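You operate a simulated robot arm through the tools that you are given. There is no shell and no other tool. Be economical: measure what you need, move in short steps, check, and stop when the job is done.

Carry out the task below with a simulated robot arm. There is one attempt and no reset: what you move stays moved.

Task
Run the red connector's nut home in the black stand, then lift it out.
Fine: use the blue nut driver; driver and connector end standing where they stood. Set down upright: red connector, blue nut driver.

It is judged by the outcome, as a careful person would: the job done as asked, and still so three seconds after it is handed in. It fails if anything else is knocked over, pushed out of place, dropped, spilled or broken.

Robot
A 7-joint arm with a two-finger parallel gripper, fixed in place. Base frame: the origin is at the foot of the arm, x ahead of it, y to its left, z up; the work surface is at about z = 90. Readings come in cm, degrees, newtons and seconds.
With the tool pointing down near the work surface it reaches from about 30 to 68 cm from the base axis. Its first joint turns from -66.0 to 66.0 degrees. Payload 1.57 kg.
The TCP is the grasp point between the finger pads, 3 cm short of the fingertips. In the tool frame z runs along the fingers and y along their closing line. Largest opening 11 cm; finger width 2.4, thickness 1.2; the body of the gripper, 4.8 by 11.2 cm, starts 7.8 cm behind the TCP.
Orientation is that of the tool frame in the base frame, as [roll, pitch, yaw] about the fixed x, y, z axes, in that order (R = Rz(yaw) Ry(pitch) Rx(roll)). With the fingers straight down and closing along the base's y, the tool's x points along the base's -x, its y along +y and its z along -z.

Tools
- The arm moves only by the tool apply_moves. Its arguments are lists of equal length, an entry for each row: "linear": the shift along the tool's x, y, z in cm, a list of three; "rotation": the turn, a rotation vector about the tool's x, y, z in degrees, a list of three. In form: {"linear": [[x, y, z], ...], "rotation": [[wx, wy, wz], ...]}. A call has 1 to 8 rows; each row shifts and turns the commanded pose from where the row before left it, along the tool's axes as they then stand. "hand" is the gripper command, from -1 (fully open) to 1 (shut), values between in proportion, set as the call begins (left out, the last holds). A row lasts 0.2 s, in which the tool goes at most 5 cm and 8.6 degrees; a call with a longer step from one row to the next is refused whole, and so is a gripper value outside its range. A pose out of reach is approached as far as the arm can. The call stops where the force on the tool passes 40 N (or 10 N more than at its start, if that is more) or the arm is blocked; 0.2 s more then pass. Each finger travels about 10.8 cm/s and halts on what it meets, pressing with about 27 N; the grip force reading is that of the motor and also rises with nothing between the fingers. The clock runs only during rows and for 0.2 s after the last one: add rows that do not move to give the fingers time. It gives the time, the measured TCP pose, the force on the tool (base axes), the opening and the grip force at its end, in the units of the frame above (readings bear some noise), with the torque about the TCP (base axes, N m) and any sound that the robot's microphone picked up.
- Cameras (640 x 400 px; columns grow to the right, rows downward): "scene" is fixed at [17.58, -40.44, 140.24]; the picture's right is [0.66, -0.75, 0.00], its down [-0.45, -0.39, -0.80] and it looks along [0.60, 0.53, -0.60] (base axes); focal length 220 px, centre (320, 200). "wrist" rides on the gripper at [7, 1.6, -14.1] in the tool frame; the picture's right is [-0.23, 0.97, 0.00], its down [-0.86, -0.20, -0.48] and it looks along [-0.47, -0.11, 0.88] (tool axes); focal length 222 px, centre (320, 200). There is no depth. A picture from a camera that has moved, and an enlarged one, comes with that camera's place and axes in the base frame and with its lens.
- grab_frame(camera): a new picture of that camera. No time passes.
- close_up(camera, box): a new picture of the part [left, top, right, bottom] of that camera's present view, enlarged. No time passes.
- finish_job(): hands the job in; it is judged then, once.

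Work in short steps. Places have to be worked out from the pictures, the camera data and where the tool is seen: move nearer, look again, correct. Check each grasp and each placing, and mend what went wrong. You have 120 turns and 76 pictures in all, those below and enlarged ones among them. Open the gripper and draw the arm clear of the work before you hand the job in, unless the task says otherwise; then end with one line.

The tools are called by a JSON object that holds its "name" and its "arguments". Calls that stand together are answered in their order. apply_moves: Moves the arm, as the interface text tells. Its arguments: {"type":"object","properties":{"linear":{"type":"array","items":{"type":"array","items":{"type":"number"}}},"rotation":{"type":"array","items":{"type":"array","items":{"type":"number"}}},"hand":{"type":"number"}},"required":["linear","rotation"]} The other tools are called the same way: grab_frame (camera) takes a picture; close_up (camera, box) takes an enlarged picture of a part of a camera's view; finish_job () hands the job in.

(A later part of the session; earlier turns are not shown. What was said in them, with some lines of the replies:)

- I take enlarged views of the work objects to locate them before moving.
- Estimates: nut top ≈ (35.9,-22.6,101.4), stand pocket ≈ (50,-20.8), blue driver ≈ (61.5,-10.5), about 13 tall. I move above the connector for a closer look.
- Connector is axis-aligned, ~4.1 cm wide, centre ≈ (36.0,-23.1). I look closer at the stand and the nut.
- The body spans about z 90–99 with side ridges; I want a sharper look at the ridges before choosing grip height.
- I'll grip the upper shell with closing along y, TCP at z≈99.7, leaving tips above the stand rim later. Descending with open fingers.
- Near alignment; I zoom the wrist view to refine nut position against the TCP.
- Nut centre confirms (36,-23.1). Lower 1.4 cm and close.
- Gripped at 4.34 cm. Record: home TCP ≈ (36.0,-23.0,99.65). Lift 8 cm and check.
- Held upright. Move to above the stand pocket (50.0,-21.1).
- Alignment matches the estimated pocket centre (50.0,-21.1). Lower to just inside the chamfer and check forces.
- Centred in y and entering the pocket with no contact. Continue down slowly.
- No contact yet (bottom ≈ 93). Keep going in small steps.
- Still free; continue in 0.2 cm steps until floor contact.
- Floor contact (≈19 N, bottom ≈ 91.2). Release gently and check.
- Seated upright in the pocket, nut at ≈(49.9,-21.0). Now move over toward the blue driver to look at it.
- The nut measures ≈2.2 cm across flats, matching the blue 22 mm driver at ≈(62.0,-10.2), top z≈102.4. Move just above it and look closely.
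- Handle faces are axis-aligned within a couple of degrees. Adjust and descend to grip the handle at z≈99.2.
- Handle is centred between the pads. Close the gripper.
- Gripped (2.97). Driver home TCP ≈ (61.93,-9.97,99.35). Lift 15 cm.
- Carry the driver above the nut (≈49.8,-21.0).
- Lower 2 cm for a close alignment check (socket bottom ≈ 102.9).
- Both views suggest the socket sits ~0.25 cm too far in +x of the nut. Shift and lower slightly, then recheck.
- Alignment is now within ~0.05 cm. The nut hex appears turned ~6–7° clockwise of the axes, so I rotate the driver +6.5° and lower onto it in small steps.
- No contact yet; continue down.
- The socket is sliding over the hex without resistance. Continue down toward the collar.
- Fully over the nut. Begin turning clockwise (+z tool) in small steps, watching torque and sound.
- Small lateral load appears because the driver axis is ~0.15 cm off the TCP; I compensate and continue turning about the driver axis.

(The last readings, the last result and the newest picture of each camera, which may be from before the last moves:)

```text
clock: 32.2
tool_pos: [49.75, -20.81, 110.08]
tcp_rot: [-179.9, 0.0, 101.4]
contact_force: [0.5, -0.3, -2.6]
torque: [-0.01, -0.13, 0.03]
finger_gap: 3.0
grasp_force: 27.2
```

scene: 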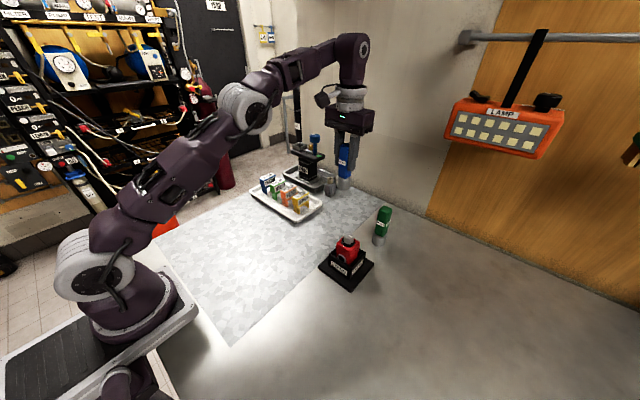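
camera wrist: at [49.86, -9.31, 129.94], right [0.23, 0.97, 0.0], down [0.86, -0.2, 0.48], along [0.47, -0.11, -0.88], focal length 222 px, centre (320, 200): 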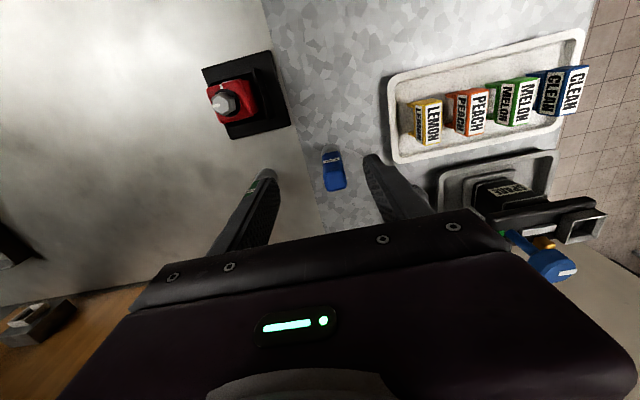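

Turned 72° from engagement; little torque. Continue in small steps watching for a stop.

{"name": "apply_moves", "arguments": {"linear": [[0, 0.013, 0], [0, 0.013, 0], [0, 0, 0]], "rotation": [[0, 0, 5], [0, 0, 5], [0, 0, 0]]}}

{"name": "apply_moves", "arguments": {"linear": [[0, 0.013, 0], [0, 0.013, 0], [0, 0, 0]], "rotation": [[0, 0, 5], [0, 0, 5], [0, 0, 0]]}}

{"name": "grab_frame", "arguments": {"camera": "scene"}}

```text
clock: 33.0
tool_pos: [49.73, -20.86, 109.96]
tcp_rot: [-179.9, 0.0, 91.5]
contact_force: [0.6, -0.4, -2.7]
torque: [-0.01, -0.19, 0.03]
finger_gap: 2.99
grasp_force: 27.0
```

```text
clock: 33.8
tool_pos: [49.73, -20.81, 110.06]
tcp_rot: [180.0, 0.0, 81.4]
contact_force: [1.5, -0.5, -1.7]
torque: [0.02, -0.16, 0.03]
finger_gap: 2.98
grasp_force: 26.8
```

```text
34 pictures are left
```

scene: 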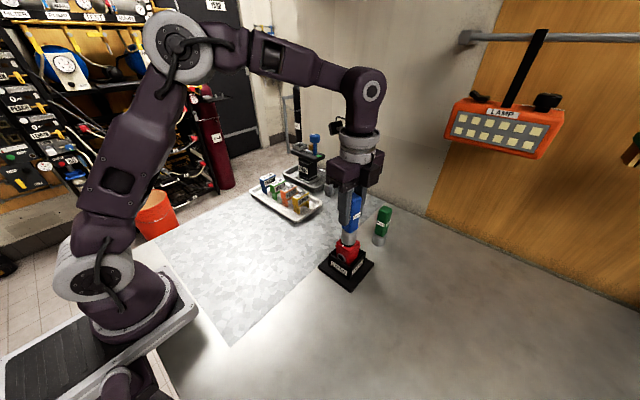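

No stop or sound after ~92°. Lift off to see whether the nut's mark moved.

{"name": "apply_moves", "arguments": {"linear": [[0, 0, -1], [0, 0, -1.5], [0, 0, -2], [0, 0, 0]], "rotation": [[0, 0, 0], [0, 0, 0], [0, 0, 0], [0, 0, 0]]}}

{"name": "close_up", "arguments": {"camera": "scene", "box": [325, 215, 370, 265]}}

```text
clock: 34.8
tool_pos: [49.78, -20.95, 114.71]
tcp_rot: [180.0, 0.1, 81.5]
contact_force: [0.2, -0.3, -1.9]
torque: [0.01, 0.01, 0.01]
finger_gap: 2.99
grasp_force: 27.2
```

```text
8.00 times, centred on (348, 240) of scene
camera zoom: at [17.58, -40.44, 140.24], right [0.66, -0.75, 0.0], down [-0.45, -0.39, -0.8], along [0.6, 0.53, -0.6], focal length 1764 px, centre (100, -120)
```

zoom: 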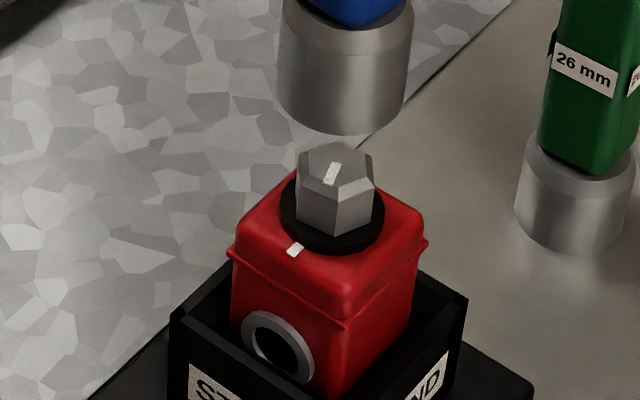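

The nut turned: its mark is now ~16–25° short of the body tick. Re-seat the driver (same yaw) and keep turning.

{"name": "apply_moves", "arguments": {"linear": [[0, 0, 1.5], [0, 0, 1.5], [0, 0, 1], [0, 0, 0.5], [0, 0, 0]], "rotation": [[0, 0, 0], [0, 0, 0], [0, 0, 0], [0, 0, 0], [0, 0, 0]]}}

{"name": "apply_moves", "arguments": {"linear": [[0, 0.013, 0], [0, 0.013, 0], [0, 0, 0]], "rotation": [[0, 0, 5], [0, 0, 5], [0, 0, 0]]}}

{"name": "apply_moves", "arguments": {"linear": [[0, 0.013, 0], [0, 0, 0]], "rotation": [[0, 0, 5], [0, 0, 0]]}}

```text
clock: 36.0
tool_pos: [49.8, -20.71, 109.98]
tcp_rot: [-180.0, 0.0, 81.5]
contact_force: [2.5, -1.1, -0.2]
torque: [-0.11, -0.21, 0.03]
finger_gap: 2.97
grasp_force: 27.0
```

```text
clock: 36.8
tool_pos: [49.77, -20.71, 110.05]
tcp_rot: [-179.9, 0.0, 71.3]
contact_force: [0.3, 0.2, -2.9]
torque: [0.01, -0.09, 0.04]
finger_gap: 2.98
grasp_force: 27.1
```

```text
clock: 37.4
tool_pos: [49.79, -20.82, 110.01]
tcp_rot: [180.0, 0.1, 66.5]
contact_force: [1.2, 0.3, -2.8]
torque: [-0.03, -0.22, 0.04]
finger_gap: 2.97
grasp_force: 27.2
```

Torque still low. Continue a few more degrees at a time.

{"name": "apply_moves", "arguments": {"linear": [[0, 0.01, 0], [0, 0, 0]], "rotation": [[0, 0, 4], [0, 0, 0]]}}

{"name": "apply_moves", "arguments": {"linear": [[0, 0.01, 0], [0, 0, 0]], "rotation": [[0, 0, 4], [0, 0, 0]]}}

{"name": "apply_moves", "arguments": {"linear": [[0, 0.01, 0], [0, 0, 0]], "rotation": [[0, 0, 4], [0, 0, 0]]}}

```text
clock: 38.0
tool_pos: [49.9, -20.81, 110.1]
tcp_rot: [180.0, 0.0, 62.5]
contact_force: [1.5, 0.1, -1.6]
torque: [-0.03, -0.24, 0.05]
finger_gap: 2.99
grasp_force: 27.0
```

```text
clock: 38.6
tool_pos: [49.89, -20.78, 110.1]
tcp_rot: [179.9, 0.0, 58.5]
contact_force: [3.5, -0.8, 1.4]
torque: [-0.19, -0.53, 0.22]
finger_gap: 3.01
grasp_force: 27.5
```

```text
clock: 39.2
tool_pos: [49.94, -20.91, 109.99]
tcp_rot: [179.9, 0.0, 54.5]
contact_force: [1.4, -2.0, 0.7]
torque: [-0.21, -0.14, 0.32]
finger_gap: 2.98
grasp_force: 27.0
```

Torque jumped to 0.22–0.32 N·m: the nut is reaching its stop. Nudge a little more to confirm.

{"name": "apply_moves", "arguments": {"linear": [[0, 0, 0], [0, 0, 0]], "rotation": [[0, 0, 3], [0, 0, 0]]}}

{"name": "close_up", "arguments": {"camera": "scene", "box": [310, 190, 380, 290]}}

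```text
clock: 39.8
tool_pos: [49.79, -20.87, 109.96]
tcp_rot: [-179.9, 0.0, 51.4]
contact_force: [-2.3, -0.6, -2.7]
torque: [-0.09, 0.13, 0.28]
finger_gap: 2.96
grasp_force: 26.8
```

```text
4.00 times, centred on (345, 240) of scene
camera zoom: at [17.58, -40.44, 140.23], right [0.66, -0.75, 0.0], down [-0.45, -0.39, -0.8], along [0.6, 0.53, -0.6], focal length 882 px, centre (220, 40)
```

zoom: 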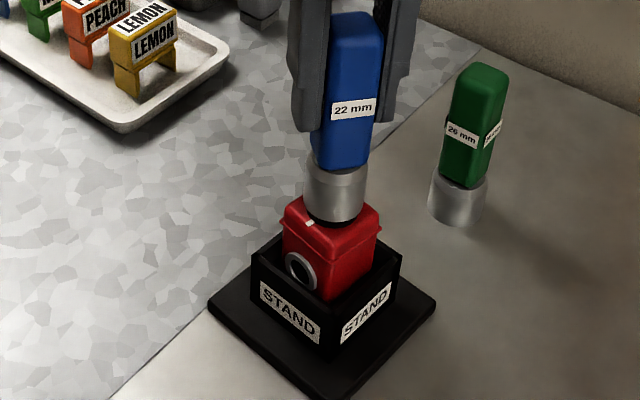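

The body turned slightly in the pocket. Apply a little more to firmly bottom out.

{"name": "apply_moves", "arguments": {"linear": [[0, 0, 0], [0, 0, 0]], "rotation": [[0, 0, 3], [0, 0, 0]]}}

{"name": "apply_moves", "arguments": {"linear": [[0, 0, 0], [0, 0, 0]], "rotation": [[0, 0, 3], [0, 0, 0]]}}

```text
clock: 40.4
tool_pos: [50.01, -20.74, 110.08]
tcp_rot: [-180.0, 0.0, 48.5]
contact_force: [-1.0, 0.9, -3.0]
torque: [0.12, 0.06, 0.35]
finger_gap: 2.97
grasp_force: 27.0
```

```text
clock: 41.0
tool_pos: [49.89, -20.72, 110.09]
tcp_rot: [179.9, 0.0, 45.4]
contact_force: [0.4, 0.7, -4.8]
torque: [0.04, -0.07, 0.39]
finger_gap: 2.98
grasp_force: 26.9
```

Torque now 0.39 N·m. Relieve the wind-up by 6° (within the hex play) and lift to check the mark.

{"name": "apply_moves", "arguments": {"linear": [[0, 0, 0], [0, 0, 0]], "rotation": [[0, 0, -6], [0, 0, 0]]}}

{"name": "apply_moves", "arguments": {"linear": [[0, 0, -0.5], [0, 0, -1], [0, 0, -1.5], [0, 0, -1.5], [0, 0, 0]], "rotation": [[0, 0, 0], [0, 0, 0], [0, 0, 0], [0, 0, 0], [0, 0, 0]]}}

{"name": "close_up", "arguments": {"camera": "scene", "box": [325, 215, 370, 265]}}

```text
clock: 41.6
tool_pos: [49.93, -20.8, 110.1]
tcp_rot: [-180.0, 0.0, 51.4]
contact_force: [0.1, -0.1, -2.8]
torque: [0.03, 0.01, 0.04]
finger_gap: 3.0
grasp_force: 27.2
```

```text
clock: 42.8
tool_pos: [49.97, -20.9, 114.33]
tcp_rot: [-180.0, 0.0, 51.5]
contact_force: [-0.4, 0.4, -3.7]
torque: [-0.01, 0.0, -0.02]
finger_gap: 2.99
grasp_force: 26.8
```

```text
8.00 times, centred on (348, 240) of scene
camera zoom: at [17.59, -40.44, 140.23], right [0.66, -0.75, 0.0], down [-0.45, -0.39, -0.8], along [0.6, 0.53, -0.6], focal length 1764 px, centre (100, -120)
```

zoom: 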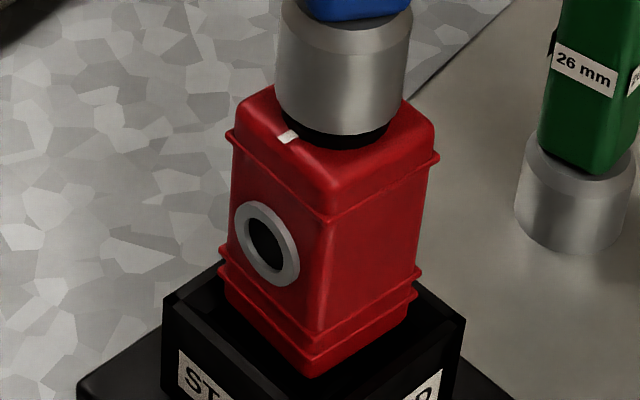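

The connector came up with the driver (hex wedged). Lower it straight back into the pocket first.

{"name": "apply_moves", "arguments": {"linear": [[0, 0, 0.8], [0, 0, 1], [0, 0, 1], [0, 0, 0.8], [0, 0, 0.5], [0, 0, 0]], "rotation": [[0, 0, 0], [0, 0, 0], [0, 0, 0], [0, 0, 0], [0, 0, 0], [0, 0, 0]]}}

{"name": "close_up", "arguments": {"camera": "scene", "box": [310, 190, 380, 290]}}

```text
clock: 44.2
tool_pos: [49.77, -20.83, 110.4]
tcp_rot: [-179.9, 0.0, 51.4]
contact_force: [0.3, 0.9, -2.6]
torque: [0.06, -0.15, 0.05]
finger_gap: 2.97
grasp_force: 27.3
```

```text
4.00 times, centred on (345, 240) of scene
camera zoom: at [17.59, -40.44, 140.23], right [0.66, -0.75, 0.0], down [-0.45, -0.39, -0.8], along [0.6, 0.53, -0.6], focal length 882 px, centre (220, 40)
```

zoom: 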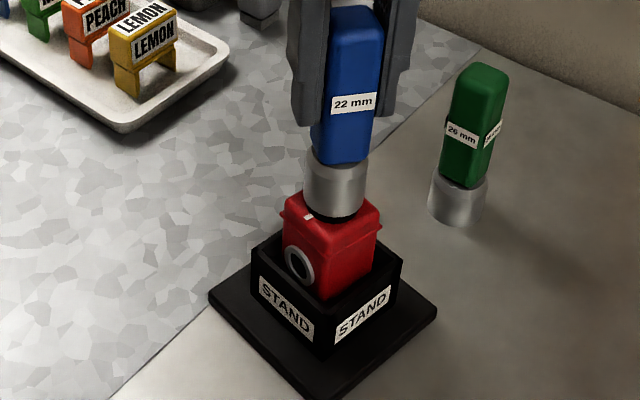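

Back in the pocket. Seat it, unwind a few more degrees to free the socket, then lift slightly and look.

{"name": "apply_moves", "arguments": {"linear": [[0, 0, 0.2], [0, 0, 0.2], [0, 0, 0]], "rotation": [[0, 0, 0], [0, 0, 0], [0, 0, 0]]}}

{"name": "apply_moves", "arguments": {"linear": [[0, 0, 0], [0, 0, 0], [0, 0, 0]], "rotation": [[0, 0, -2], [0, 0, -2], [0, 0, 0]]}}

{"name": "apply_moves", "arguments": {"linear": [[0, 0, -0.3], [0, 0, -0.3], [0, 0, -0.3], [0, 0, 0]], "rotation": [[0, 0, 0], [0, 0, 0], [0, 0, 0], [0, 0, 0]]}}

{"name": "close_up", "arguments": {"camera": "scene", "box": [325, 215, 370, 265]}}

```text
clock: 45.0
tool_pos: [49.69, -20.91, 110.05]
tcp_rot: [-180.0, 0.0, 51.5]
contact_force: [0.7, 1.6, -1.6]
torque: [0.22, -0.04, 0.08]
finger_gap: 2.98
grasp_force: 27.4
```

```text
clock: 45.8
tool_pos: [49.9, -20.78, 110.03]
tcp_rot: [180.0, 0.1, 55.5]
contact_force: [-0.8, -0.4, -2.3]
torque: [-0.02, 0.02, 0.03]
finger_gap: 2.99
grasp_force: 26.4
```

```text
clock: 46.8
tool_pos: [49.81, -20.92, 110.99]
tcp_rot: [-180.0, 0.0, 55.6]
contact_force: [-0.7, -0.2, -1.5]
torque: [0.02, 0.02, 0.0]
finger_gap: 2.95
grasp_force: 27.0
```

```text
8.00 times, centred on (348, 240) of scene
camera zoom: at [17.58, -40.44, 140.23], right [0.66, -0.75, 0.0], down [-0.45, -0.39, -0.8], along [0.6, 0.53, -0.6], focal length 1764 px, centre (100, -120)
```

zoom: 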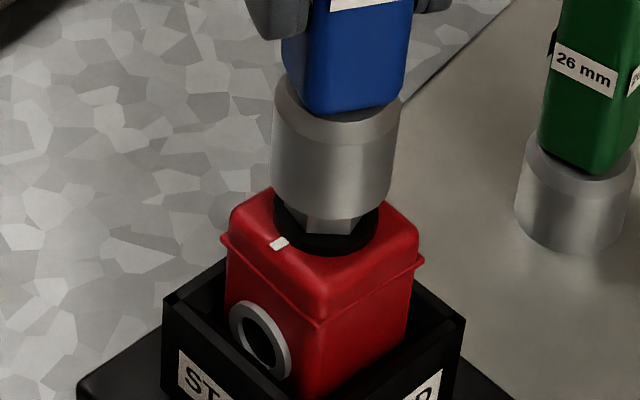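

Now the socket comes off while the connector stays. Lift clear and inspect the mark.

{"name": "apply_moves", "arguments": {"linear": [[0, 0, -1], [0, 0, -1.5], [0, 0, -1.5], [0, 0, 0]], "rotation": [[0, 0, 0], [0, 0, 0], [0, 0, 0], [0, 0, 0]]}}

{"name": "close_up", "arguments": {"camera": "scene", "box": [325, 215, 370, 265]}}

```text
clock: 47.8
tool_pos: [49.83, -20.7, 115.12]
tcp_rot: [-180.0, 0.0, 55.4]
contact_force: [-0.1, -0.5, -0.7]
torque: [0.03, 0.01, 0.01]
finger_gap: 2.97
grasp_force: 27.1
```

```text
8.00 times, centred on (348, 240) of scene
camera zoom: at [17.58, -40.44, 140.24], right [0.66, -0.75, 0.0], down [-0.45, -0.39, -0.8], along [0.6, 0.53, -0.6], focal length 1764 px, centre (100, -120)
```

zoom: 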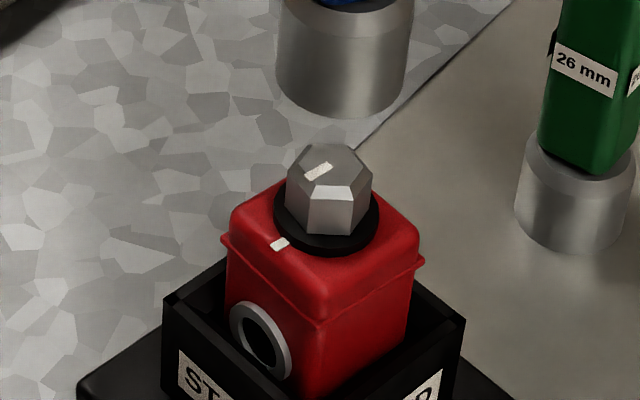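

The nut mark is now parallel with the body tick, at a firm stop: home. Now rotate the driver back to its original yaw (180°) at height.

{"name": "apply_moves", "arguments": {"linear": [[0, 0, -1], [0, 0, 0], [0, 0, 0], [0, 0, 0], [0, 0, 0], [0, 0, 0], [0, 0, 0], [0, 0, 0]], "rotation": [[0, 0, -8.3], [0, 0, -8.3], [0, 0, -8.3], [0, 0, -8.3], [0, 0, -8.3], [0, 0, -8.3], [0, 0, -8.3], [0, 0, -8.3]]}}

{"name": "apply_moves", "arguments": {"linear": [[0, 0, 0], [0, 0, 0], [0, 0, 0], [0, 0, 0], [0, 0, 0], [0, 0, 0], [0, 0, 0], [0, 0, 0]], "rotation": [[0, 0, -8.3], [0, 0, -8.3], [0, 0, -8.3], [0, 0, -8.3], [0, 0, -8.3], [0, 0, -8.3], [0, 0, -8.3], [0, 0, 0]]}}

```text
clock: 49.6
tool_pos: [49.9, -20.88, 116.05]
tcp_rot: [180.0, 0.0, 122.1]
contact_force: [-0.6, -0.6, -0.9]
torque: [0.02, -0.02, -0.02]
finger_gap: 2.99
grasp_force: 27.0
```

```text
clock: 51.4
tool_pos: [49.8, -20.83, 116.02]
tcp_rot: [-180.0, 0.1, -179.9]
contact_force: [0.0, 0.2, -1.2]
torque: [-0.01, 0.01, -0.02]
finger_gap: 2.97
grasp_force: 26.9
```

Carry it back above its spot.

{"name": "apply_moves", "arguments": {"linear": [[-3, 2.7, 0], [-3.1, 2.8, 0], [-3, 2.7, 0], [-3, 2.7, 0], [0, 0, 0], [0, 0, 0]], "rotation": [[0, 0, 0], [0, 0, 0], [0, 0, 0], [0, 0, 0], [0, 0, 0], [0, 0, 0]]}}

{"name": "close_up", "arguments": {"camera": "wrist", "box": [270, 100, 370, 220]}}

```text
clock: 52.8
tool_pos: [61.63, -9.85, 115.76]
tcp_rot: [180.0, -0.1, 179.9]
contact_force: [0.1, 0.1, -1.8]
torque: [0.02, -0.01, -0.01]
finger_gap: 2.96
grasp_force: 27.8
```

```text
3.33 times, centred on (320, 160) of wrist
camera zoom: at [54.8, -8.38, 130.19], right [0.23, 0.97, 0.0], down [0.86, -0.2, 0.48], along [0.46, -0.11, -0.88], focal length 740 px, centre (320, 333)
```

zoom: 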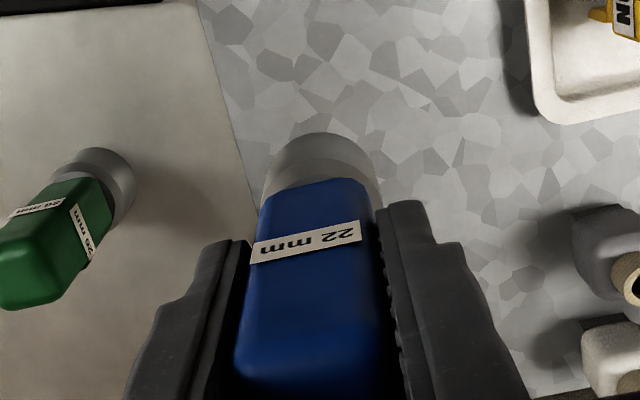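

Driver still held straight. Shift +0.1 in x and descend to just above the surface.

{"name": "apply_moves", "arguments": {"linear": [[-0.12, 0, 3.5], [0, 0, 4], [0, 0, 4], [0, 0, 3], [0, 0, 1.3], [0, 0, 0.3], [0, 0, 0]], "rotation": [[0, 0, 0], [0, 0, 0], [0, 0, 0], [0, 0, 0], [0, 0, 0], [0, 0, 0], [0, 0, 0]]}}

{"name": "apply_moves", "arguments": {"linear": [[0, 0, 0.15], [0, 0, 0.1], [0, 0, 0]], "rotation": [[0, 0, 0], [0, 0, 0], [0, 0, 0]]}}

{"name": "close_up", "arguments": {"camera": "scene", "box": [310, 170, 400, 260]}}

```text
clock: 54.4
tool_pos: [62.05, -9.93, 99.81]
tcp_rot: [180.0, 0.0, 180.0]
contact_force: [0.3, 0.1, -0.9]
torque: [0.0, 0.01, 0.0]
finger_gap: 2.96
grasp_force: 26.9
```

```text
clock: 55.2
tool_pos: [62.13, -10.12, 99.69]
tcp_rot: [-180.0, 0.1, 180.0]
contact_force: [0.0, 0.4, -1.6]
torque: [0.01, -0.05, -0.02]
finger_gap: 2.99
grasp_force: 26.7
```

```text
4.44 times, centred on (355, 215) of scene
camera zoom: at [17.58, -40.44, 140.24], right [0.66, -0.75, 0.0], down [-0.45, -0.39, -0.8], along [0.6, 0.53, -0.6], focal length 980 px, centre (164, 133)
```

zoom: 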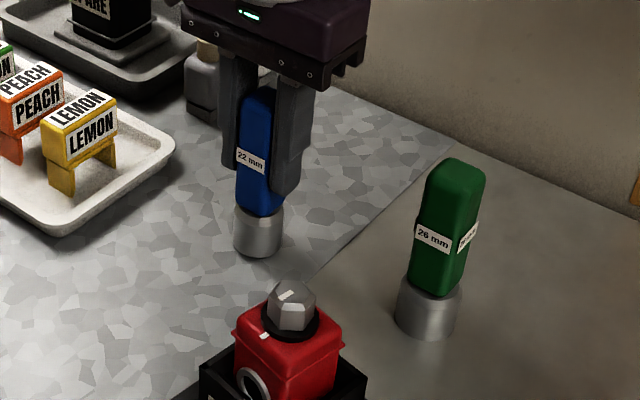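

Within a few mm above its spot. Lower in 0.1 steps to contact.

{"name": "apply_moves", "arguments": {"linear": [[0, 0, 0.1], [0, 0, 0.1], [0, 0, 0]], "rotation": [[0, 0, 0], [0, 0, 0], [0, 0, 0]]}}

{"name": "apply_moves", "arguments": {"linear": [[0, 0, 0.1], [0, 0, 0.05], [0, 0, 0]], "rotation": [[0, 0, 0], [0, 0, 0], [0, 0, 0]]}}

```text
clock: 56.0
tool_pos: [62.11, -9.89, 99.45]
tcp_rot: [180.0, 0.0, -180.0]
contact_force: [0.7, -0.2, -1.6]
torque: [0.02, -0.02, 0.01]
finger_gap: 2.97
grasp_force: 27.2
```

```text
clock: 56.8
tool_pos: [62.08, -9.79, 99.29]
tcp_rot: [179.9, -0.1, 180.0]
contact_force: [-0.8, 0.4, -1.8]
torque: [0.04, 0.03, 0.0]
finger_gap: 2.96
grasp_force: 26.7
```

Still hanging; nudge -0.1 in x and continue.

{"name": "apply_moves", "arguments": {"linear": [[0.1, 0, 0], [0, 0, 0.1], [0, 0, 0]], "rotation": [[0, 0, 0], [0, 0, 0], [0, 0, 0]]}}

{"name": "apply_moves", "arguments": {"linear": [[0, 0, 0.1], [0, 0, 0]], "rotation": [[0, 0, 0], [0, 0, 0]]}}

```text
clock: 57.6
tool_pos: [61.92, -9.78, 99.2]
tcp_rot: [-179.9, 0.0, 180.0]
contact_force: [0.1, -0.4, -1.6]
torque: [0.01, -0.02, -0.01]
finger_gap: 2.98
grasp_force: 27.4
```

```text
clock: 58.2
tool_pos: [61.93, -9.84, 99.21]
tcp_rot: [180.0, 0.1, -180.0]
contact_force: [-1.9, 0.2, 18.6]
torque: [0.13, 0.37, -0.02]
finger_gap: 2.98
grasp_force: 26.5
```

Contact made (18.6 N). Release, wait, and rise clear.

{"name": "apply_moves", "arguments": {"linear": [[0, 0, -0.1], [0, 0, 0], [0, 0, 0], [0, 0, 0]], "rotation": [[0, 0, 0], [0, 0, 0], [0, 0, 0], [0, 0, 0]], "hand": -0.3}}

{"name": "apply_moves", "arguments": {"linear": [[0, 0, -2], [0, 0, -4], [0, 0, -4], [0, 0, -4], [0, 0, -2], [0, 0, 0]], "rotation": [[0, 0, 0], [0, 0, 0], [0, 0, 0], [0, 0, 0], [0, 0, 0], [0, 0, 0]]}}

{"name": "close_up", "arguments": {"camera": "scene", "box": [310, 170, 400, 260]}}

```text
clock: 59.2
tool_pos: [62.07, -9.94, 99.17]
tcp_rot: [-180.0, 0.1, 179.9]
contact_force: [1.1, 0.2, -0.2]
torque: [-0.05, -0.02, 0.0]
finger_gap: 7.16
grasp_force: 0.1
```

```text
clock: 60.6
tool_pos: [61.89, -9.86, 115.21]
tcp_rot: [-179.9, 0.0, -180.0]
contact_force: [-0.3, 0.3, 0.6]
torque: [-0.01, 0.0, -0.02]
finger_gap: 7.15
grasp_force: 0.2
```

```text
4.44 times, centred on (355, 215) of scene
camera zoom: at [17.58, -40.44, 140.24], right [0.66, -0.75, 0.0], down [-0.45, -0.39, -0.8], along [0.6, 0.53, -0.6], focal length 980 px, centre (164, 133)
```

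zoom: 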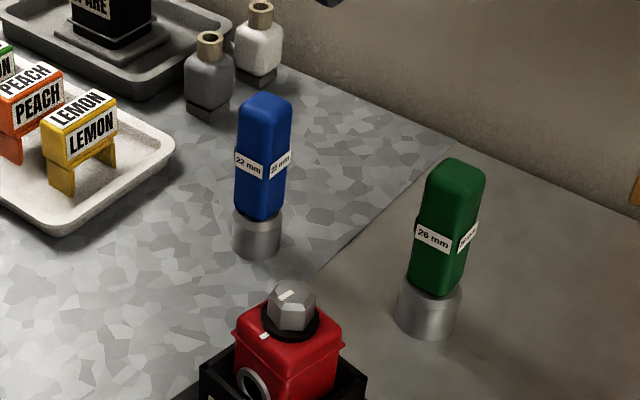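

Driver is back at its spot, upright. Move above the connector and look.

{"name": "apply_moves", "arguments": {"linear": [[3, -2.75, 0], [3, -2.75, 0], [3, -2.75, 0], [3.0, -2.7, 0], [0, 0, 3], [0, 0, 0]], "rotation": [[0, 0, 0], [0, 0, 0], [0, 0, 0], [0, 0, 0], [0, 0, 0], [0, 0, 0]]}}

{"name": "close_up", "arguments": {"camera": "wrist", "box": [270, 100, 370, 200]}}

```text
clock: 62.0
tool_pos: [49.83, -20.67, 112.05]
tcp_rot: [180.0, 0.0, 180.0]
contact_force: [-0.5, 0.2, 0.3]
torque: [0.0, 0.0, 0.0]
finger_gap: 7.15
grasp_force: 0.0
```

```text
4.00 times, centred on (320, 150) of wrist
camera zoom: at [42.89, -19.2, 126.34], right [0.23, 0.97, 0.0], down [0.85, -0.2, 0.48], along [0.47, -0.11, -0.88], focal length 888 px, centre (320, 400)
```

zoom: 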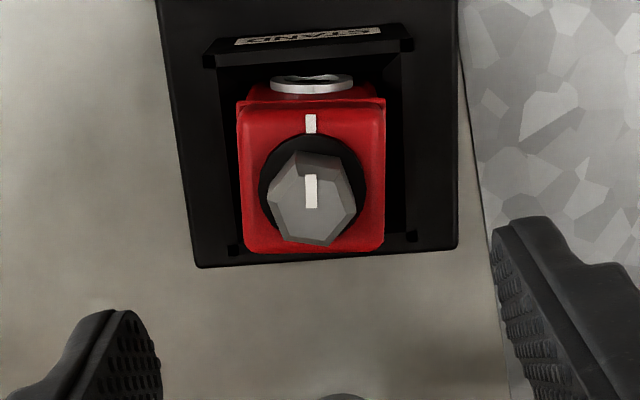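

The nut's mark lines up with the tick. The body sits ~12° clockwise at (49.65,-20.97); I rotate the gripper to match and descend to z≈100.8.

{"name": "apply_moves", "arguments": {"linear": [[0.2, -0.17, 0], [0, 0, 3.5], [0, 0, 3.5], [0, 0, 3], [0, 0, 1.2], [0, 0, 0]], "rotation": [[0, 0, 6], [0, 0, 6], [0, 0, 0], [0, 0, 0], [0, 0, 0], [0, 0, 0]]}}

{"name": "close_up", "arguments": {"camera": "wrist", "box": [260, 110, 380, 230]}}

{"name": "close_up", "arguments": {"camera": "scene", "box": [310, 200, 380, 290]}}

```text
clock: 63.4
tool_pos: [49.85, -20.83, 100.94]
tcp_rot: [180.0, 0.0, 168.0]
contact_force: [-0.6, -0.9, 0.0]
torque: [-0.01, 0.02, 0.01]
finger_gap: 7.15
grasp_force: 0.1
```

```text
3.33 times, centred on (320, 170) of wrist
camera zoom: at [43.34, -17.95, 115.26], right [0.42, 0.91, 0.0], down [0.79, -0.37, 0.48], along [0.43, -0.2, -0.88], focal length 740 px, centre (320, 300)
```

zoom: 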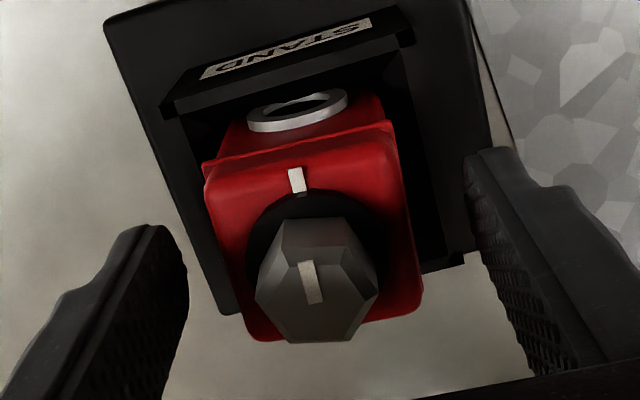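

```text
4.44 times, centred on (345, 245) of scene
camera zoom: at [17.58, -40.44, 140.24], right [0.66, -0.75, 0.0], down [-0.45, -0.39, -0.8], along [0.6, 0.53, -0.6], focal length 980 px, centre (209, 0)
```

zoom: 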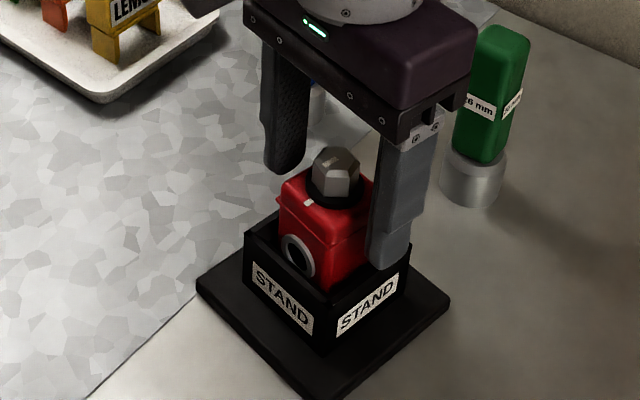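

Well aligned. Close the grip.

{"name": "apply_moves", "arguments": {"linear": [[0, 0, 0], [0, 0, 0], [0, 0, 0], [0, 0, 0]], "rotation": [[0, 0, 0], [0, 0, 0], [0, 0, 0], [0, 0, 0]], "hand": 1}}

{"name": "close_up", "arguments": {"camera": "wrist", "box": [260, 110, 380, 230]}}

```text
clock: 64.4
tool_pos: [49.78, -21.0, 101.02]
tcp_rot: [179.9, -0.1, 168.0]
contact_force: [0.1, 0.1, -0.1]
torque: [0.01, -0.01, 0.0]
finger_gap: 4.35
grasp_force: 26.8
```

```text
3.33 times, centred on (320, 170) of wrist
camera zoom: at [43.34, -17.95, 115.29], right [0.42, 0.91, 0.0], down [0.8, -0.37, 0.48], along [0.43, -0.2, -0.88], focal length 740 px, centre (320, 300)
```

zoom: 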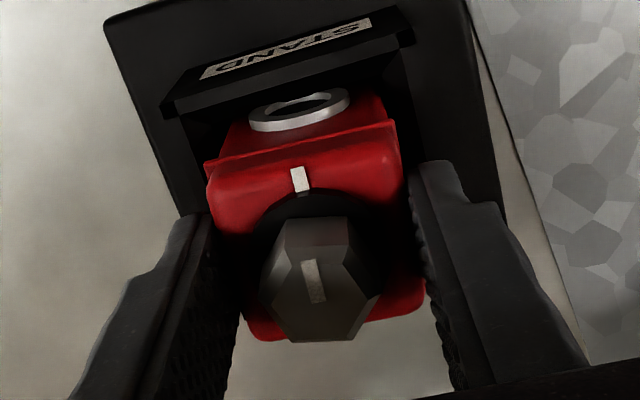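

Gripped (4.35). Lift straight out slowly.

{"name": "apply_moves", "arguments": {"linear": [[0, 0, 0], [0, 0, -0.5], [0, 0, -0.7], [0, 0, -1], [0, 0, -1.5], [0, 0, 0]], "rotation": [[0, 0, -4], [0, 0, 0], [0, 0, 0], [0, 0, 0], [0, 0, 0], [0, 0, 0]]}}

{"name": "apply_moves", "arguments": {"linear": [[0, 0, -2], [0, 0, -2.5], [0, 0, -1.5], [0, 0, 0]], "rotation": [[0, 0, 0], [0, 0, 0], [0, 0, 0], [0, 0, 0]]}}

{"name": "close_up", "arguments": {"camera": "scene", "box": [300, 190, 390, 300]}}

```text
clock: 65.8
tool_pos: [49.64, -20.93, 104.81]
tcp_rot: [-179.9, -0.1, 172.0]
contact_force: [1.0, 0.0, -1.2]
torque: [0.02, 0.01, 0.02]
finger_gap: 4.33
grasp_force: 27.1
```

```text
clock: 66.8
tool_pos: [49.79, -21.08, 110.74]
tcp_rot: [-180.0, 0.0, 172.0]
contact_force: [0.3, 0.0, -1.0]
torque: [0.02, 0.02, -0.04]
finger_gap: 4.34
grasp_force: 26.3
```

```text
3.64 times, centred on (345, 245) of scene
camera zoom: at [17.58, -40.44, 140.24], right [0.66, -0.75, 0.0], down [-0.45, -0.39, -0.8], along [0.6, 0.53, -0.6], focal length 802 px, centre (229, 36)
```

zoom: 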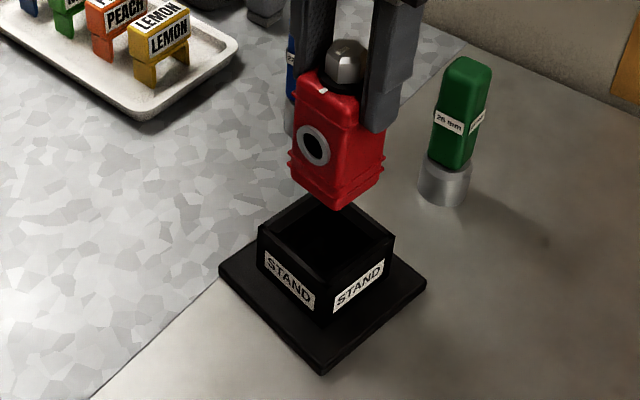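

Connector is out. I notice the stand itself got rotated ~10° by the tightening; I'll restore it afterwards. First, carry the connector to its home spot, squaring the yaw.

{"name": "apply_moves", "arguments": {"linear": [[0, 0, 0], [4, -0.5, 0], [4, -0.5, 0], [3.5, -0.5, 0], [2.25, -0.4, 0], [0, 0, 0], [0, 0, 0]], "rotation": [[0, 0, -8], [0, 0, 0], [0, 0, 0], [0, 0, 0], [0, 0, 0], [0, 0, 0], [0, 0, 0]]}}

{"name": "close_up", "arguments": {"camera": "wrist", "box": [260, 110, 380, 230]}}

```text
clock: 68.4
tool_pos: [35.91, -22.95, 110.57]
tcp_rot: [-180.0, 0.0, 179.9]
contact_force: [-0.6, -0.4, -1.1]
torque: [0.02, 0.01, -0.02]
finger_gap: 4.34
grasp_force: 27.1
```

```text
3.33 times, centred on (320, 170) of wrist
camera zoom: at [28.99, -21.36, 124.84], right [0.23, 0.97, 0.0], down [0.86, -0.2, 0.48], along [0.47, -0.11, -0.88], focal length 740 px, centre (320, 300)
```

zoom: 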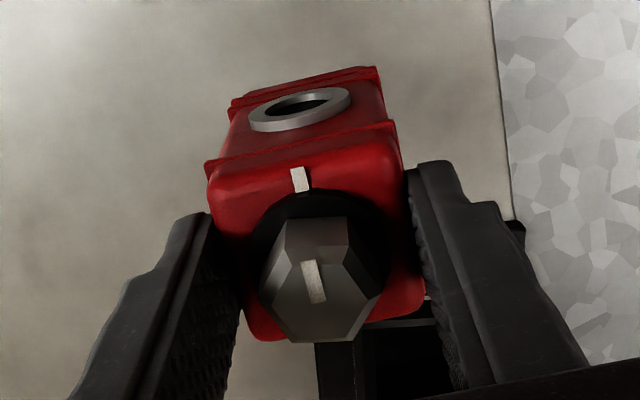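

Position matches home (camera pose agrees to 0.03 cm). Lower to just above the surface.

{"name": "apply_moves", "arguments": {"linear": [[-0.05, 0, 3], [0, 0, 3.5], [0, 0, 2.5], [0, 0, 1.2], [0, 0, 0.3], [0, 0, 0]], "rotation": [[0, 0, 0], [0, 0, 0], [0, 0, 0], [0, 0, 0], [0, 0, 0], [0, 0, 0]]}}

{"name": "apply_moves", "arguments": {"linear": [[0, 0, 0.15], [0, 0, 0]], "rotation": [[0, 0, 0], [0, 0, 0]]}}

```text
clock: 69.8
tool_pos: [36.12, -22.9, 100.16]
tcp_rot: [180.0, -0.1, 180.0]
contact_force: [-0.1, 0.0, -0.6]
torque: [0.0, -0.02, -0.01]
finger_gap: 4.33
grasp_force: 27.1
```

```text
clock: 70.4
tool_pos: [36.25, -23.01, 100.03]
tcp_rot: [-180.0, 0.0, -179.9]
contact_force: [0.5, 0.1, -1.3]
torque: [-0.03, 0.05, 0.0]
finger_gap: 4.36
grasp_force: 26.8
```

Not yet touching; continue in 0.1 steps.

{"name": "apply_moves", "arguments": {"linear": [[0, 0, 0.1], [0, 0, 0]], "rotation": [[0, 0, 0], [0, 0, 0]]}}

{"name": "apply_moves", "arguments": {"linear": [[0, 0, 0.1], [0, 0, 0]], "rotation": [[0, 0, 0], [0, 0, 0]]}}

```text
clock: 71.0
tool_pos: [36.06, -22.92, 100.0]
tcp_rot: [180.0, 0.0, 179.9]
contact_force: [0.0, 0.3, -1.8]
torque: [-0.01, 0.01, 0.01]
finger_gap: 4.34
grasp_force: 27.4
```

```text
clock: 71.6
tool_pos: [36.1, -22.99, 99.79]
tcp_rot: [-180.0, 0.0, 180.0]
contact_force: [-0.7, 0.9, -0.5]
torque: [-0.02, 0.04, -0.01]
finger_gap: 4.31
grasp_force: 26.8
```

{"name": "apply_moves", "arguments": {"linear": [[0, 0, 0.1], [0, 0, 0]], "rotation": [[0, 0, 0], [0, 0, 0]]}}

```text
clock: 72.2
tool_pos: [36.14, -23.0, 99.87]
tcp_rot: [-180.0, 0.1, -180.0]
contact_force: [-1.1, 0.2, 19.4]
torque: [0.04, 0.25, 0.0]
finger_gap: 4.31
grasp_force: 26.8
```

The base is on the surface (19 N). Release and rise, then check.

{"name": "apply_moves", "arguments": {"linear": [[0, 0, -0.05], [0, 0, 0], [0, 0, 0], [0, 0, 0]], "rotation": [[0, 0, 0], [0, 0, 0], [0, 0, 0], [0, 0, 0]], "hand": -0.3}}

{"name": "apply_moves", "arguments": {"linear": [[0, 0, -2], [0, 0, -4], [0, 0, -4], [0, 0, -4], [0, 0, 0]], "rotation": [[0, 0, 0], [0, 0, 0], [0, 0, 0], [0, 0, 0], [0, 0, 0]]}}

{"name": "close_up", "arguments": {"camera": "scene", "box": [280, 180, 420, 330]}}

{"name": "close_up", "arguments": {"camera": "scene", "box": [290, 235, 380, 325]}}

```text
clock: 73.2
tool_pos: [36.08, -22.9, 99.73]
tcp_rot: [-180.0, 0.0, 180.0]
contact_force: [0.4, -0.1, 0.4]
torque: [-0.01, 0.0, -0.01]
finger_gap: 7.15
grasp_force: 0.1
```

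```text
clock: 74.4
tool_pos: [36.01, -22.85, 113.87]
tcp_rot: [180.0, 0.1, 180.0]
contact_force: [0.5, 0.4, 0.2]
torque: [0.0, -0.01, -0.01]
finger_gap: 7.15
grasp_force: 0.1
```

```text
2.67 times, centred on (350, 255) of scene
camera zoom: at [17.58, -40.44, 140.24], right [0.66, -0.75, 0.0], down [-0.45, -0.39, -0.8], along [0.6, 0.53, -0.6], focal length 588 px, centre (240, 53)
```

zoom: 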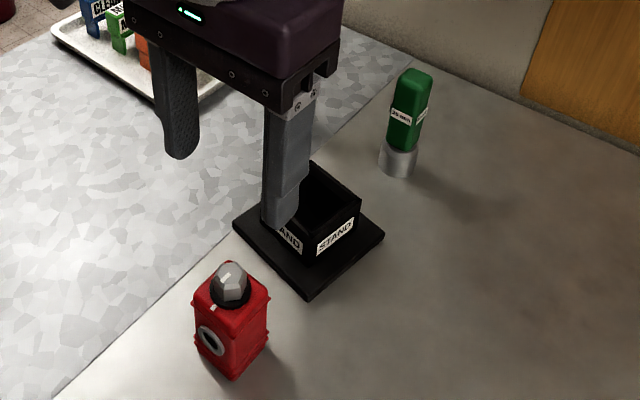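

```text
4.44 times, centred on (335, 280) of scene
camera zoom: at [17.58, -40.44, 140.24], right [0.66, -0.75, 0.0], down [-0.45, -0.39, -0.8], along [0.6, 0.53, -0.6], focal length 980 px, centre (253, -156)
```

zoom: 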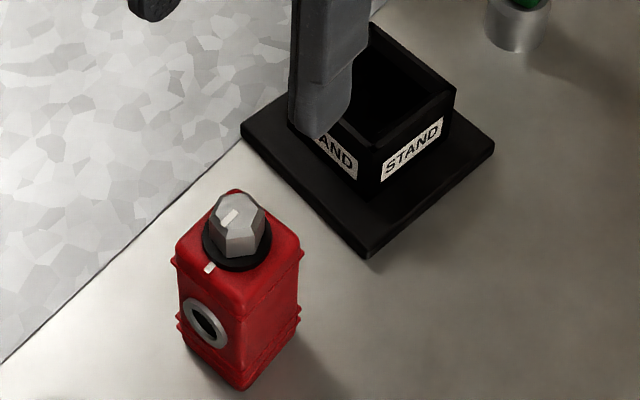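

Connector is back exactly where it stood. The stand is turned ≈8.5° clockwise versus the start, so I'll move over it, look, and turn it back.

{"name": "apply_moves", "arguments": {"linear": [[-3.5, 0.45, 0], [-3.5, 0.45, 0], [-3.5, 0.45, 0], [-3, 0.4, 1.5], [0, 0, 0]], "rotation": [[0, 0, 0], [0, 0, 0], [0, 0, 0], [0, 0, 0], [0, 0, 0]], "hand": -1}}

{"name": "close_up", "arguments": {"camera": "wrist", "box": [240, 70, 400, 200]}}

{"name": "close_up", "arguments": {"camera": "scene", "box": [310, 200, 380, 290]}}

```text
clock: 75.6
tool_pos: [49.79, -21.13, 112.23]
tcp_rot: [180.0, 0.0, -180.0]
contact_force: [0.0, -0.6, 0.4]
torque: [-0.02, -0.01, 0.01]
finger_gap: 11.01
grasp_force: 0.0
```

```text
3.08 times, centred on (320, 135) of wrist
camera zoom: at [42.7, -19.58, 126.48], right [0.23, 0.97, 0.0], down [0.85, -0.2, 0.48], along [0.47, -0.11, -0.88], focal length 684 px, centre (320, 400)
```

zoom: 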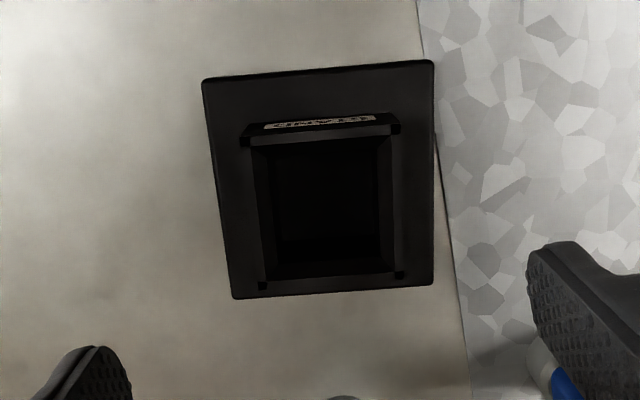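

```text
4.44 times, centred on (345, 245) of scene
camera zoom: at [17.58, -40.44, 140.24], right [0.66, -0.75, 0.0], down [-0.45, -0.39, -0.8], along [0.6, 0.53, -0.6], focal length 980 px, centre (209, 0)
```

zoom: 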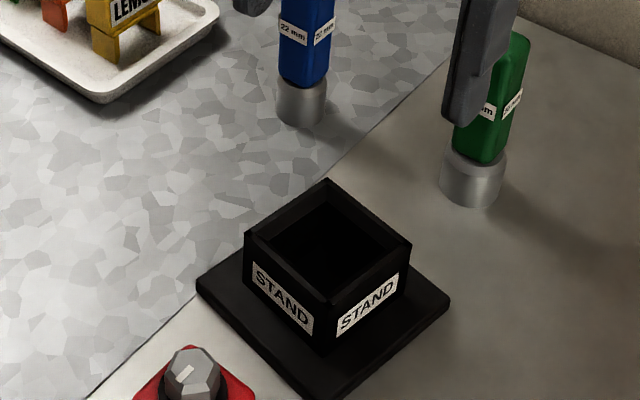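

From the plate corners: stand centre ≈(49.9,-21.0), turned ≈9° clockwise (≈0–1° originally). I'll straddle its box with the gripper at matching yaw.

{"name": "apply_moves", "arguments": {"linear": [[-0.15, 0.18, 0], [0, 0, 4], [0, 0, 4], [0, 0, 4], [0, 0, 3], [0, 0, 1], [0, 0, 0]], "rotation": [[0, 0, 4.5], [0, 0, 4.5], [0, 0, 0], [0, 0, 0], [0, 0, 0], [0, 0, 0], [0, 0, 0]]}}

{"name": "close_up", "arguments": {"camera": "scene", "box": [310, 200, 380, 290]}}

{"name": "close_up", "arguments": {"camera": "wrist", "box": [220, 100, 420, 240]}}

```text
clock: 77.2
tool_pos: [49.64, -21.2, 96.54]
tcp_rot: [179.9, 0.0, 171.0]
contact_force: [-1.2, -0.4, 0.0]
torque: [-0.02, 0.01, 0.03]
finger_gap: 11.01
grasp_force: 0.0
```

```text
4.44 times, centred on (345, 245) of scene
camera zoom: at [17.58, -40.44, 140.24], right [0.66, -0.75, 0.0], down [-0.45, -0.39, -0.8], along [0.6, 0.53, -0.6], focal length 980 px, centre (209, 0)
```

zoom: 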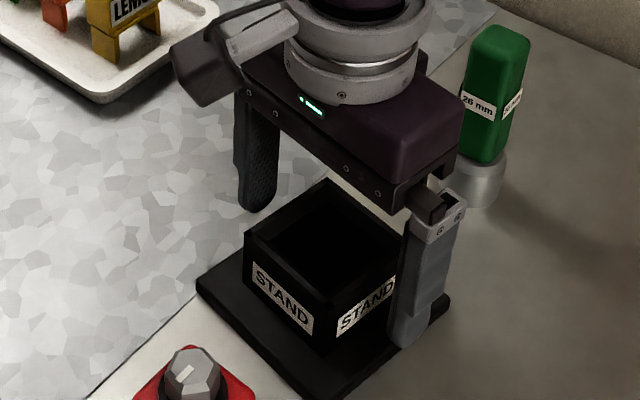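

```text
2.86 times, centred on (320, 170) of wrist
camera zoom: at [43.02, -18.44, 110.72], right [0.38, 0.93, 0.0], down [0.81, -0.33, 0.48], along [0.44, -0.18, -0.88], focal length 635 px, centre (320, 286)
```

zoom: 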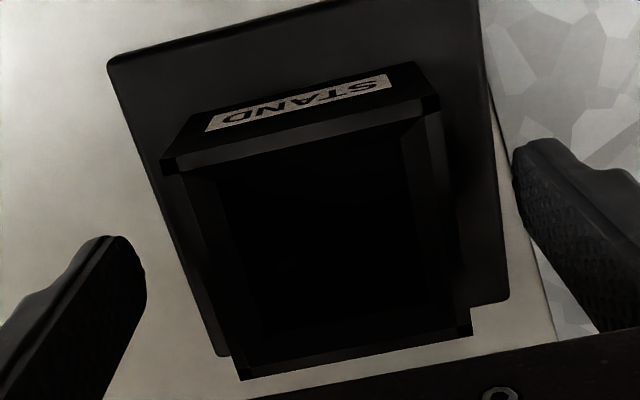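

Fingers straddle the box symmetrically. Lower 0.6 and close.

{"name": "apply_moves", "arguments": {"linear": [[0, 0.08, 0.6], [0, 0, 0]], "rotation": [[0, 0, 0], [0, 0, 0]]}}

{"name": "apply_moves", "arguments": {"linear": [[0, 0, 0], [0, 0, 0], [0, 0, 0], [0, 0, 0]], "rotation": [[0, 0, 0], [0, 0, 0], [0, 0, 0], [0, 0, 0]], "hand": 1}}

```text
clock: 77.8
tool_pos: [49.63, -21.02, 95.78]
tcp_rot: [179.9, 0.1, 171.1]
contact_force: [-0.2, 0.2, -0.3]
torque: [0.0, -0.04, 0.02]
finger_gap: 10.99
grasp_force: 0.1
```

```text
clock: 78.8
tool_pos: [49.8, -20.93, 95.84]
tcp_rot: [-180.0, 0.0, 171.0]
contact_force: [0.8, 3.5, 0.9]
torque: [0.23, 0.07, 0.1]
finger_gap: 6.79
grasp_force: 27.4
```

Box gripped (6.8). Turn it back 8.6° counter-clockwise in small steps, with a 0.1 cm shift.

{"name": "apply_moves", "arguments": {"linear": [[0, 0, 0], [0, 0, 0], [-0.1, 0.1, 0], [0, 0, 0]], "rotation": [[0, 0, -3], [0, 0, -3], [0, 0, -2.6], [0, 0, 0]]}}

{"name": "close_up", "arguments": {"camera": "scene", "box": [290, 235, 380, 325]}}

```text
clock: 79.8
tool_pos: [49.86, -20.92, 95.81]
tcp_rot: [-180.0, 0.1, 179.5]
contact_force: [0.3, -4.0, 16.7]
torque: [0.18, -0.15, -0.65]
finger_gap: 6.79
grasp_force: 27.1
```

```text
4.44 times, centred on (335, 280) of scene
camera zoom: at [17.55, -40.44, 140.24], right [0.66, -0.75, 0.0], down [-0.45, -0.39, -0.8], along [0.6, 0.53, -0.6], focal length 980 px, centre (253, -156)
```

zoom: 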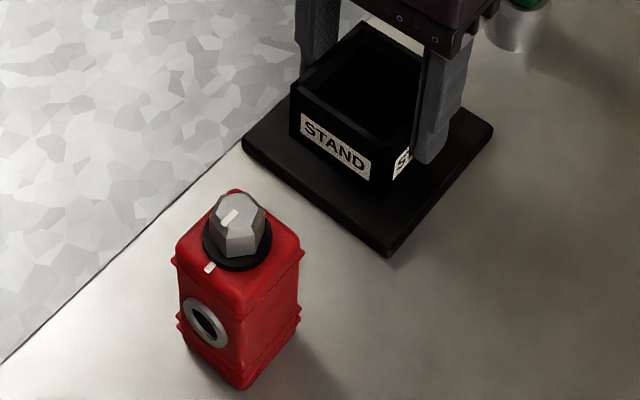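

Corner pixels now match the original within ~2 px. Release and rise clear.

{"name": "apply_moves", "arguments": {"linear": [[0, 0, 0], [0, 0, 0], [0, 0, 0]], "rotation": [[0, 0, 0], [0, 0, 0], [0, 0, 0]], "hand": -0.7}}

{"name": "apply_moves", "arguments": {"linear": [[0, 0, -3], [0, 0, -4.5], [0, 0, -4.5], [0, 0, -4.5], [2, 3, -3], [3, 3, -2], [3, 3, 0], [0, 0, 0]], "rotation": [[0, 0, 0], [0, 0, 0], [0, 0, 0], [0, 0, 0], [0, 0, 0], [0, 0, 0], [0, 0, 0], [0, 0, 0]]}}

{"name": "grab_frame", "arguments": {"camera": "scene"}}

{"name": "close_up", "arguments": {"camera": "scene", "box": [280, 180, 420, 330]}}

```text
clock: 80.6
tool_pos: [49.72, -20.88, 95.75]
tcp_rot: [-179.9, 0.1, 179.6]
contact_force: [-0.5, 0.3, -0.4]
torque: [0.05, -0.03, 0.0]
finger_gap: 9.32
grasp_force: 0.0
```

```text
clock: 82.4
tool_pos: [41.86, -11.45, 117.17]
tcp_rot: [180.0, -0.1, 179.6]
contact_force: [-0.1, 0.0, 0.0]
torque: [0.02, -0.01, -0.01]
finger_gap: 9.37
grasp_force: 0.0
```

```text
11 pictures are left
```

scene: 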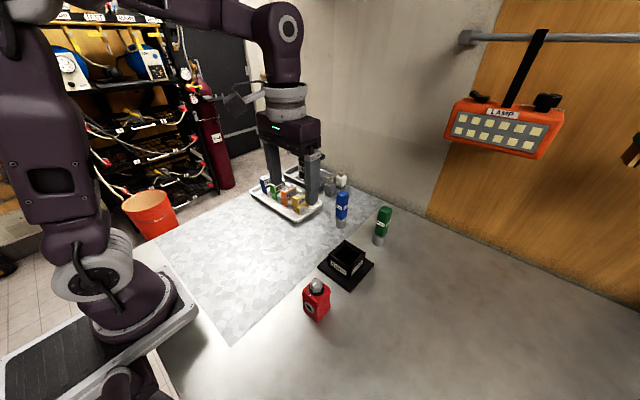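

```text
2.67 times, centred on (350, 255) of scene
camera zoom: at [17.58, -40.44, 140.24], right [0.66, -0.75, 0.0], down [-0.45, -0.39, -0.8], along [0.6, 0.53, -0.6], focal length 588 px, centre (240, 53)
```

zoom: 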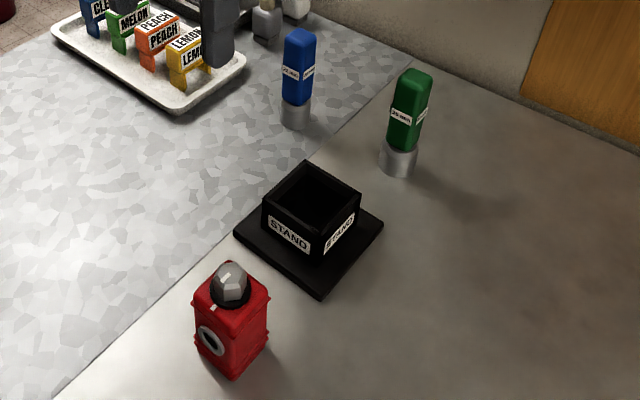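

Everything stands where it began, the nut mark is aligned with the tick, and the arm is clear. Handing in.

{"name": "finish_job", "arguments": {}}

```text
The job is handed in.
```

The red connector's nut is run home: it met a firm stop at about 0.39 N·m with its mark in line with the body's tick, and the connector and the blue driver stand upright where they started. While I tightened, the black stand turned about 9° and the connector once lifted with the driver; I lowered it back into the stand and turned the stand back to within about 2 px of its starting view.
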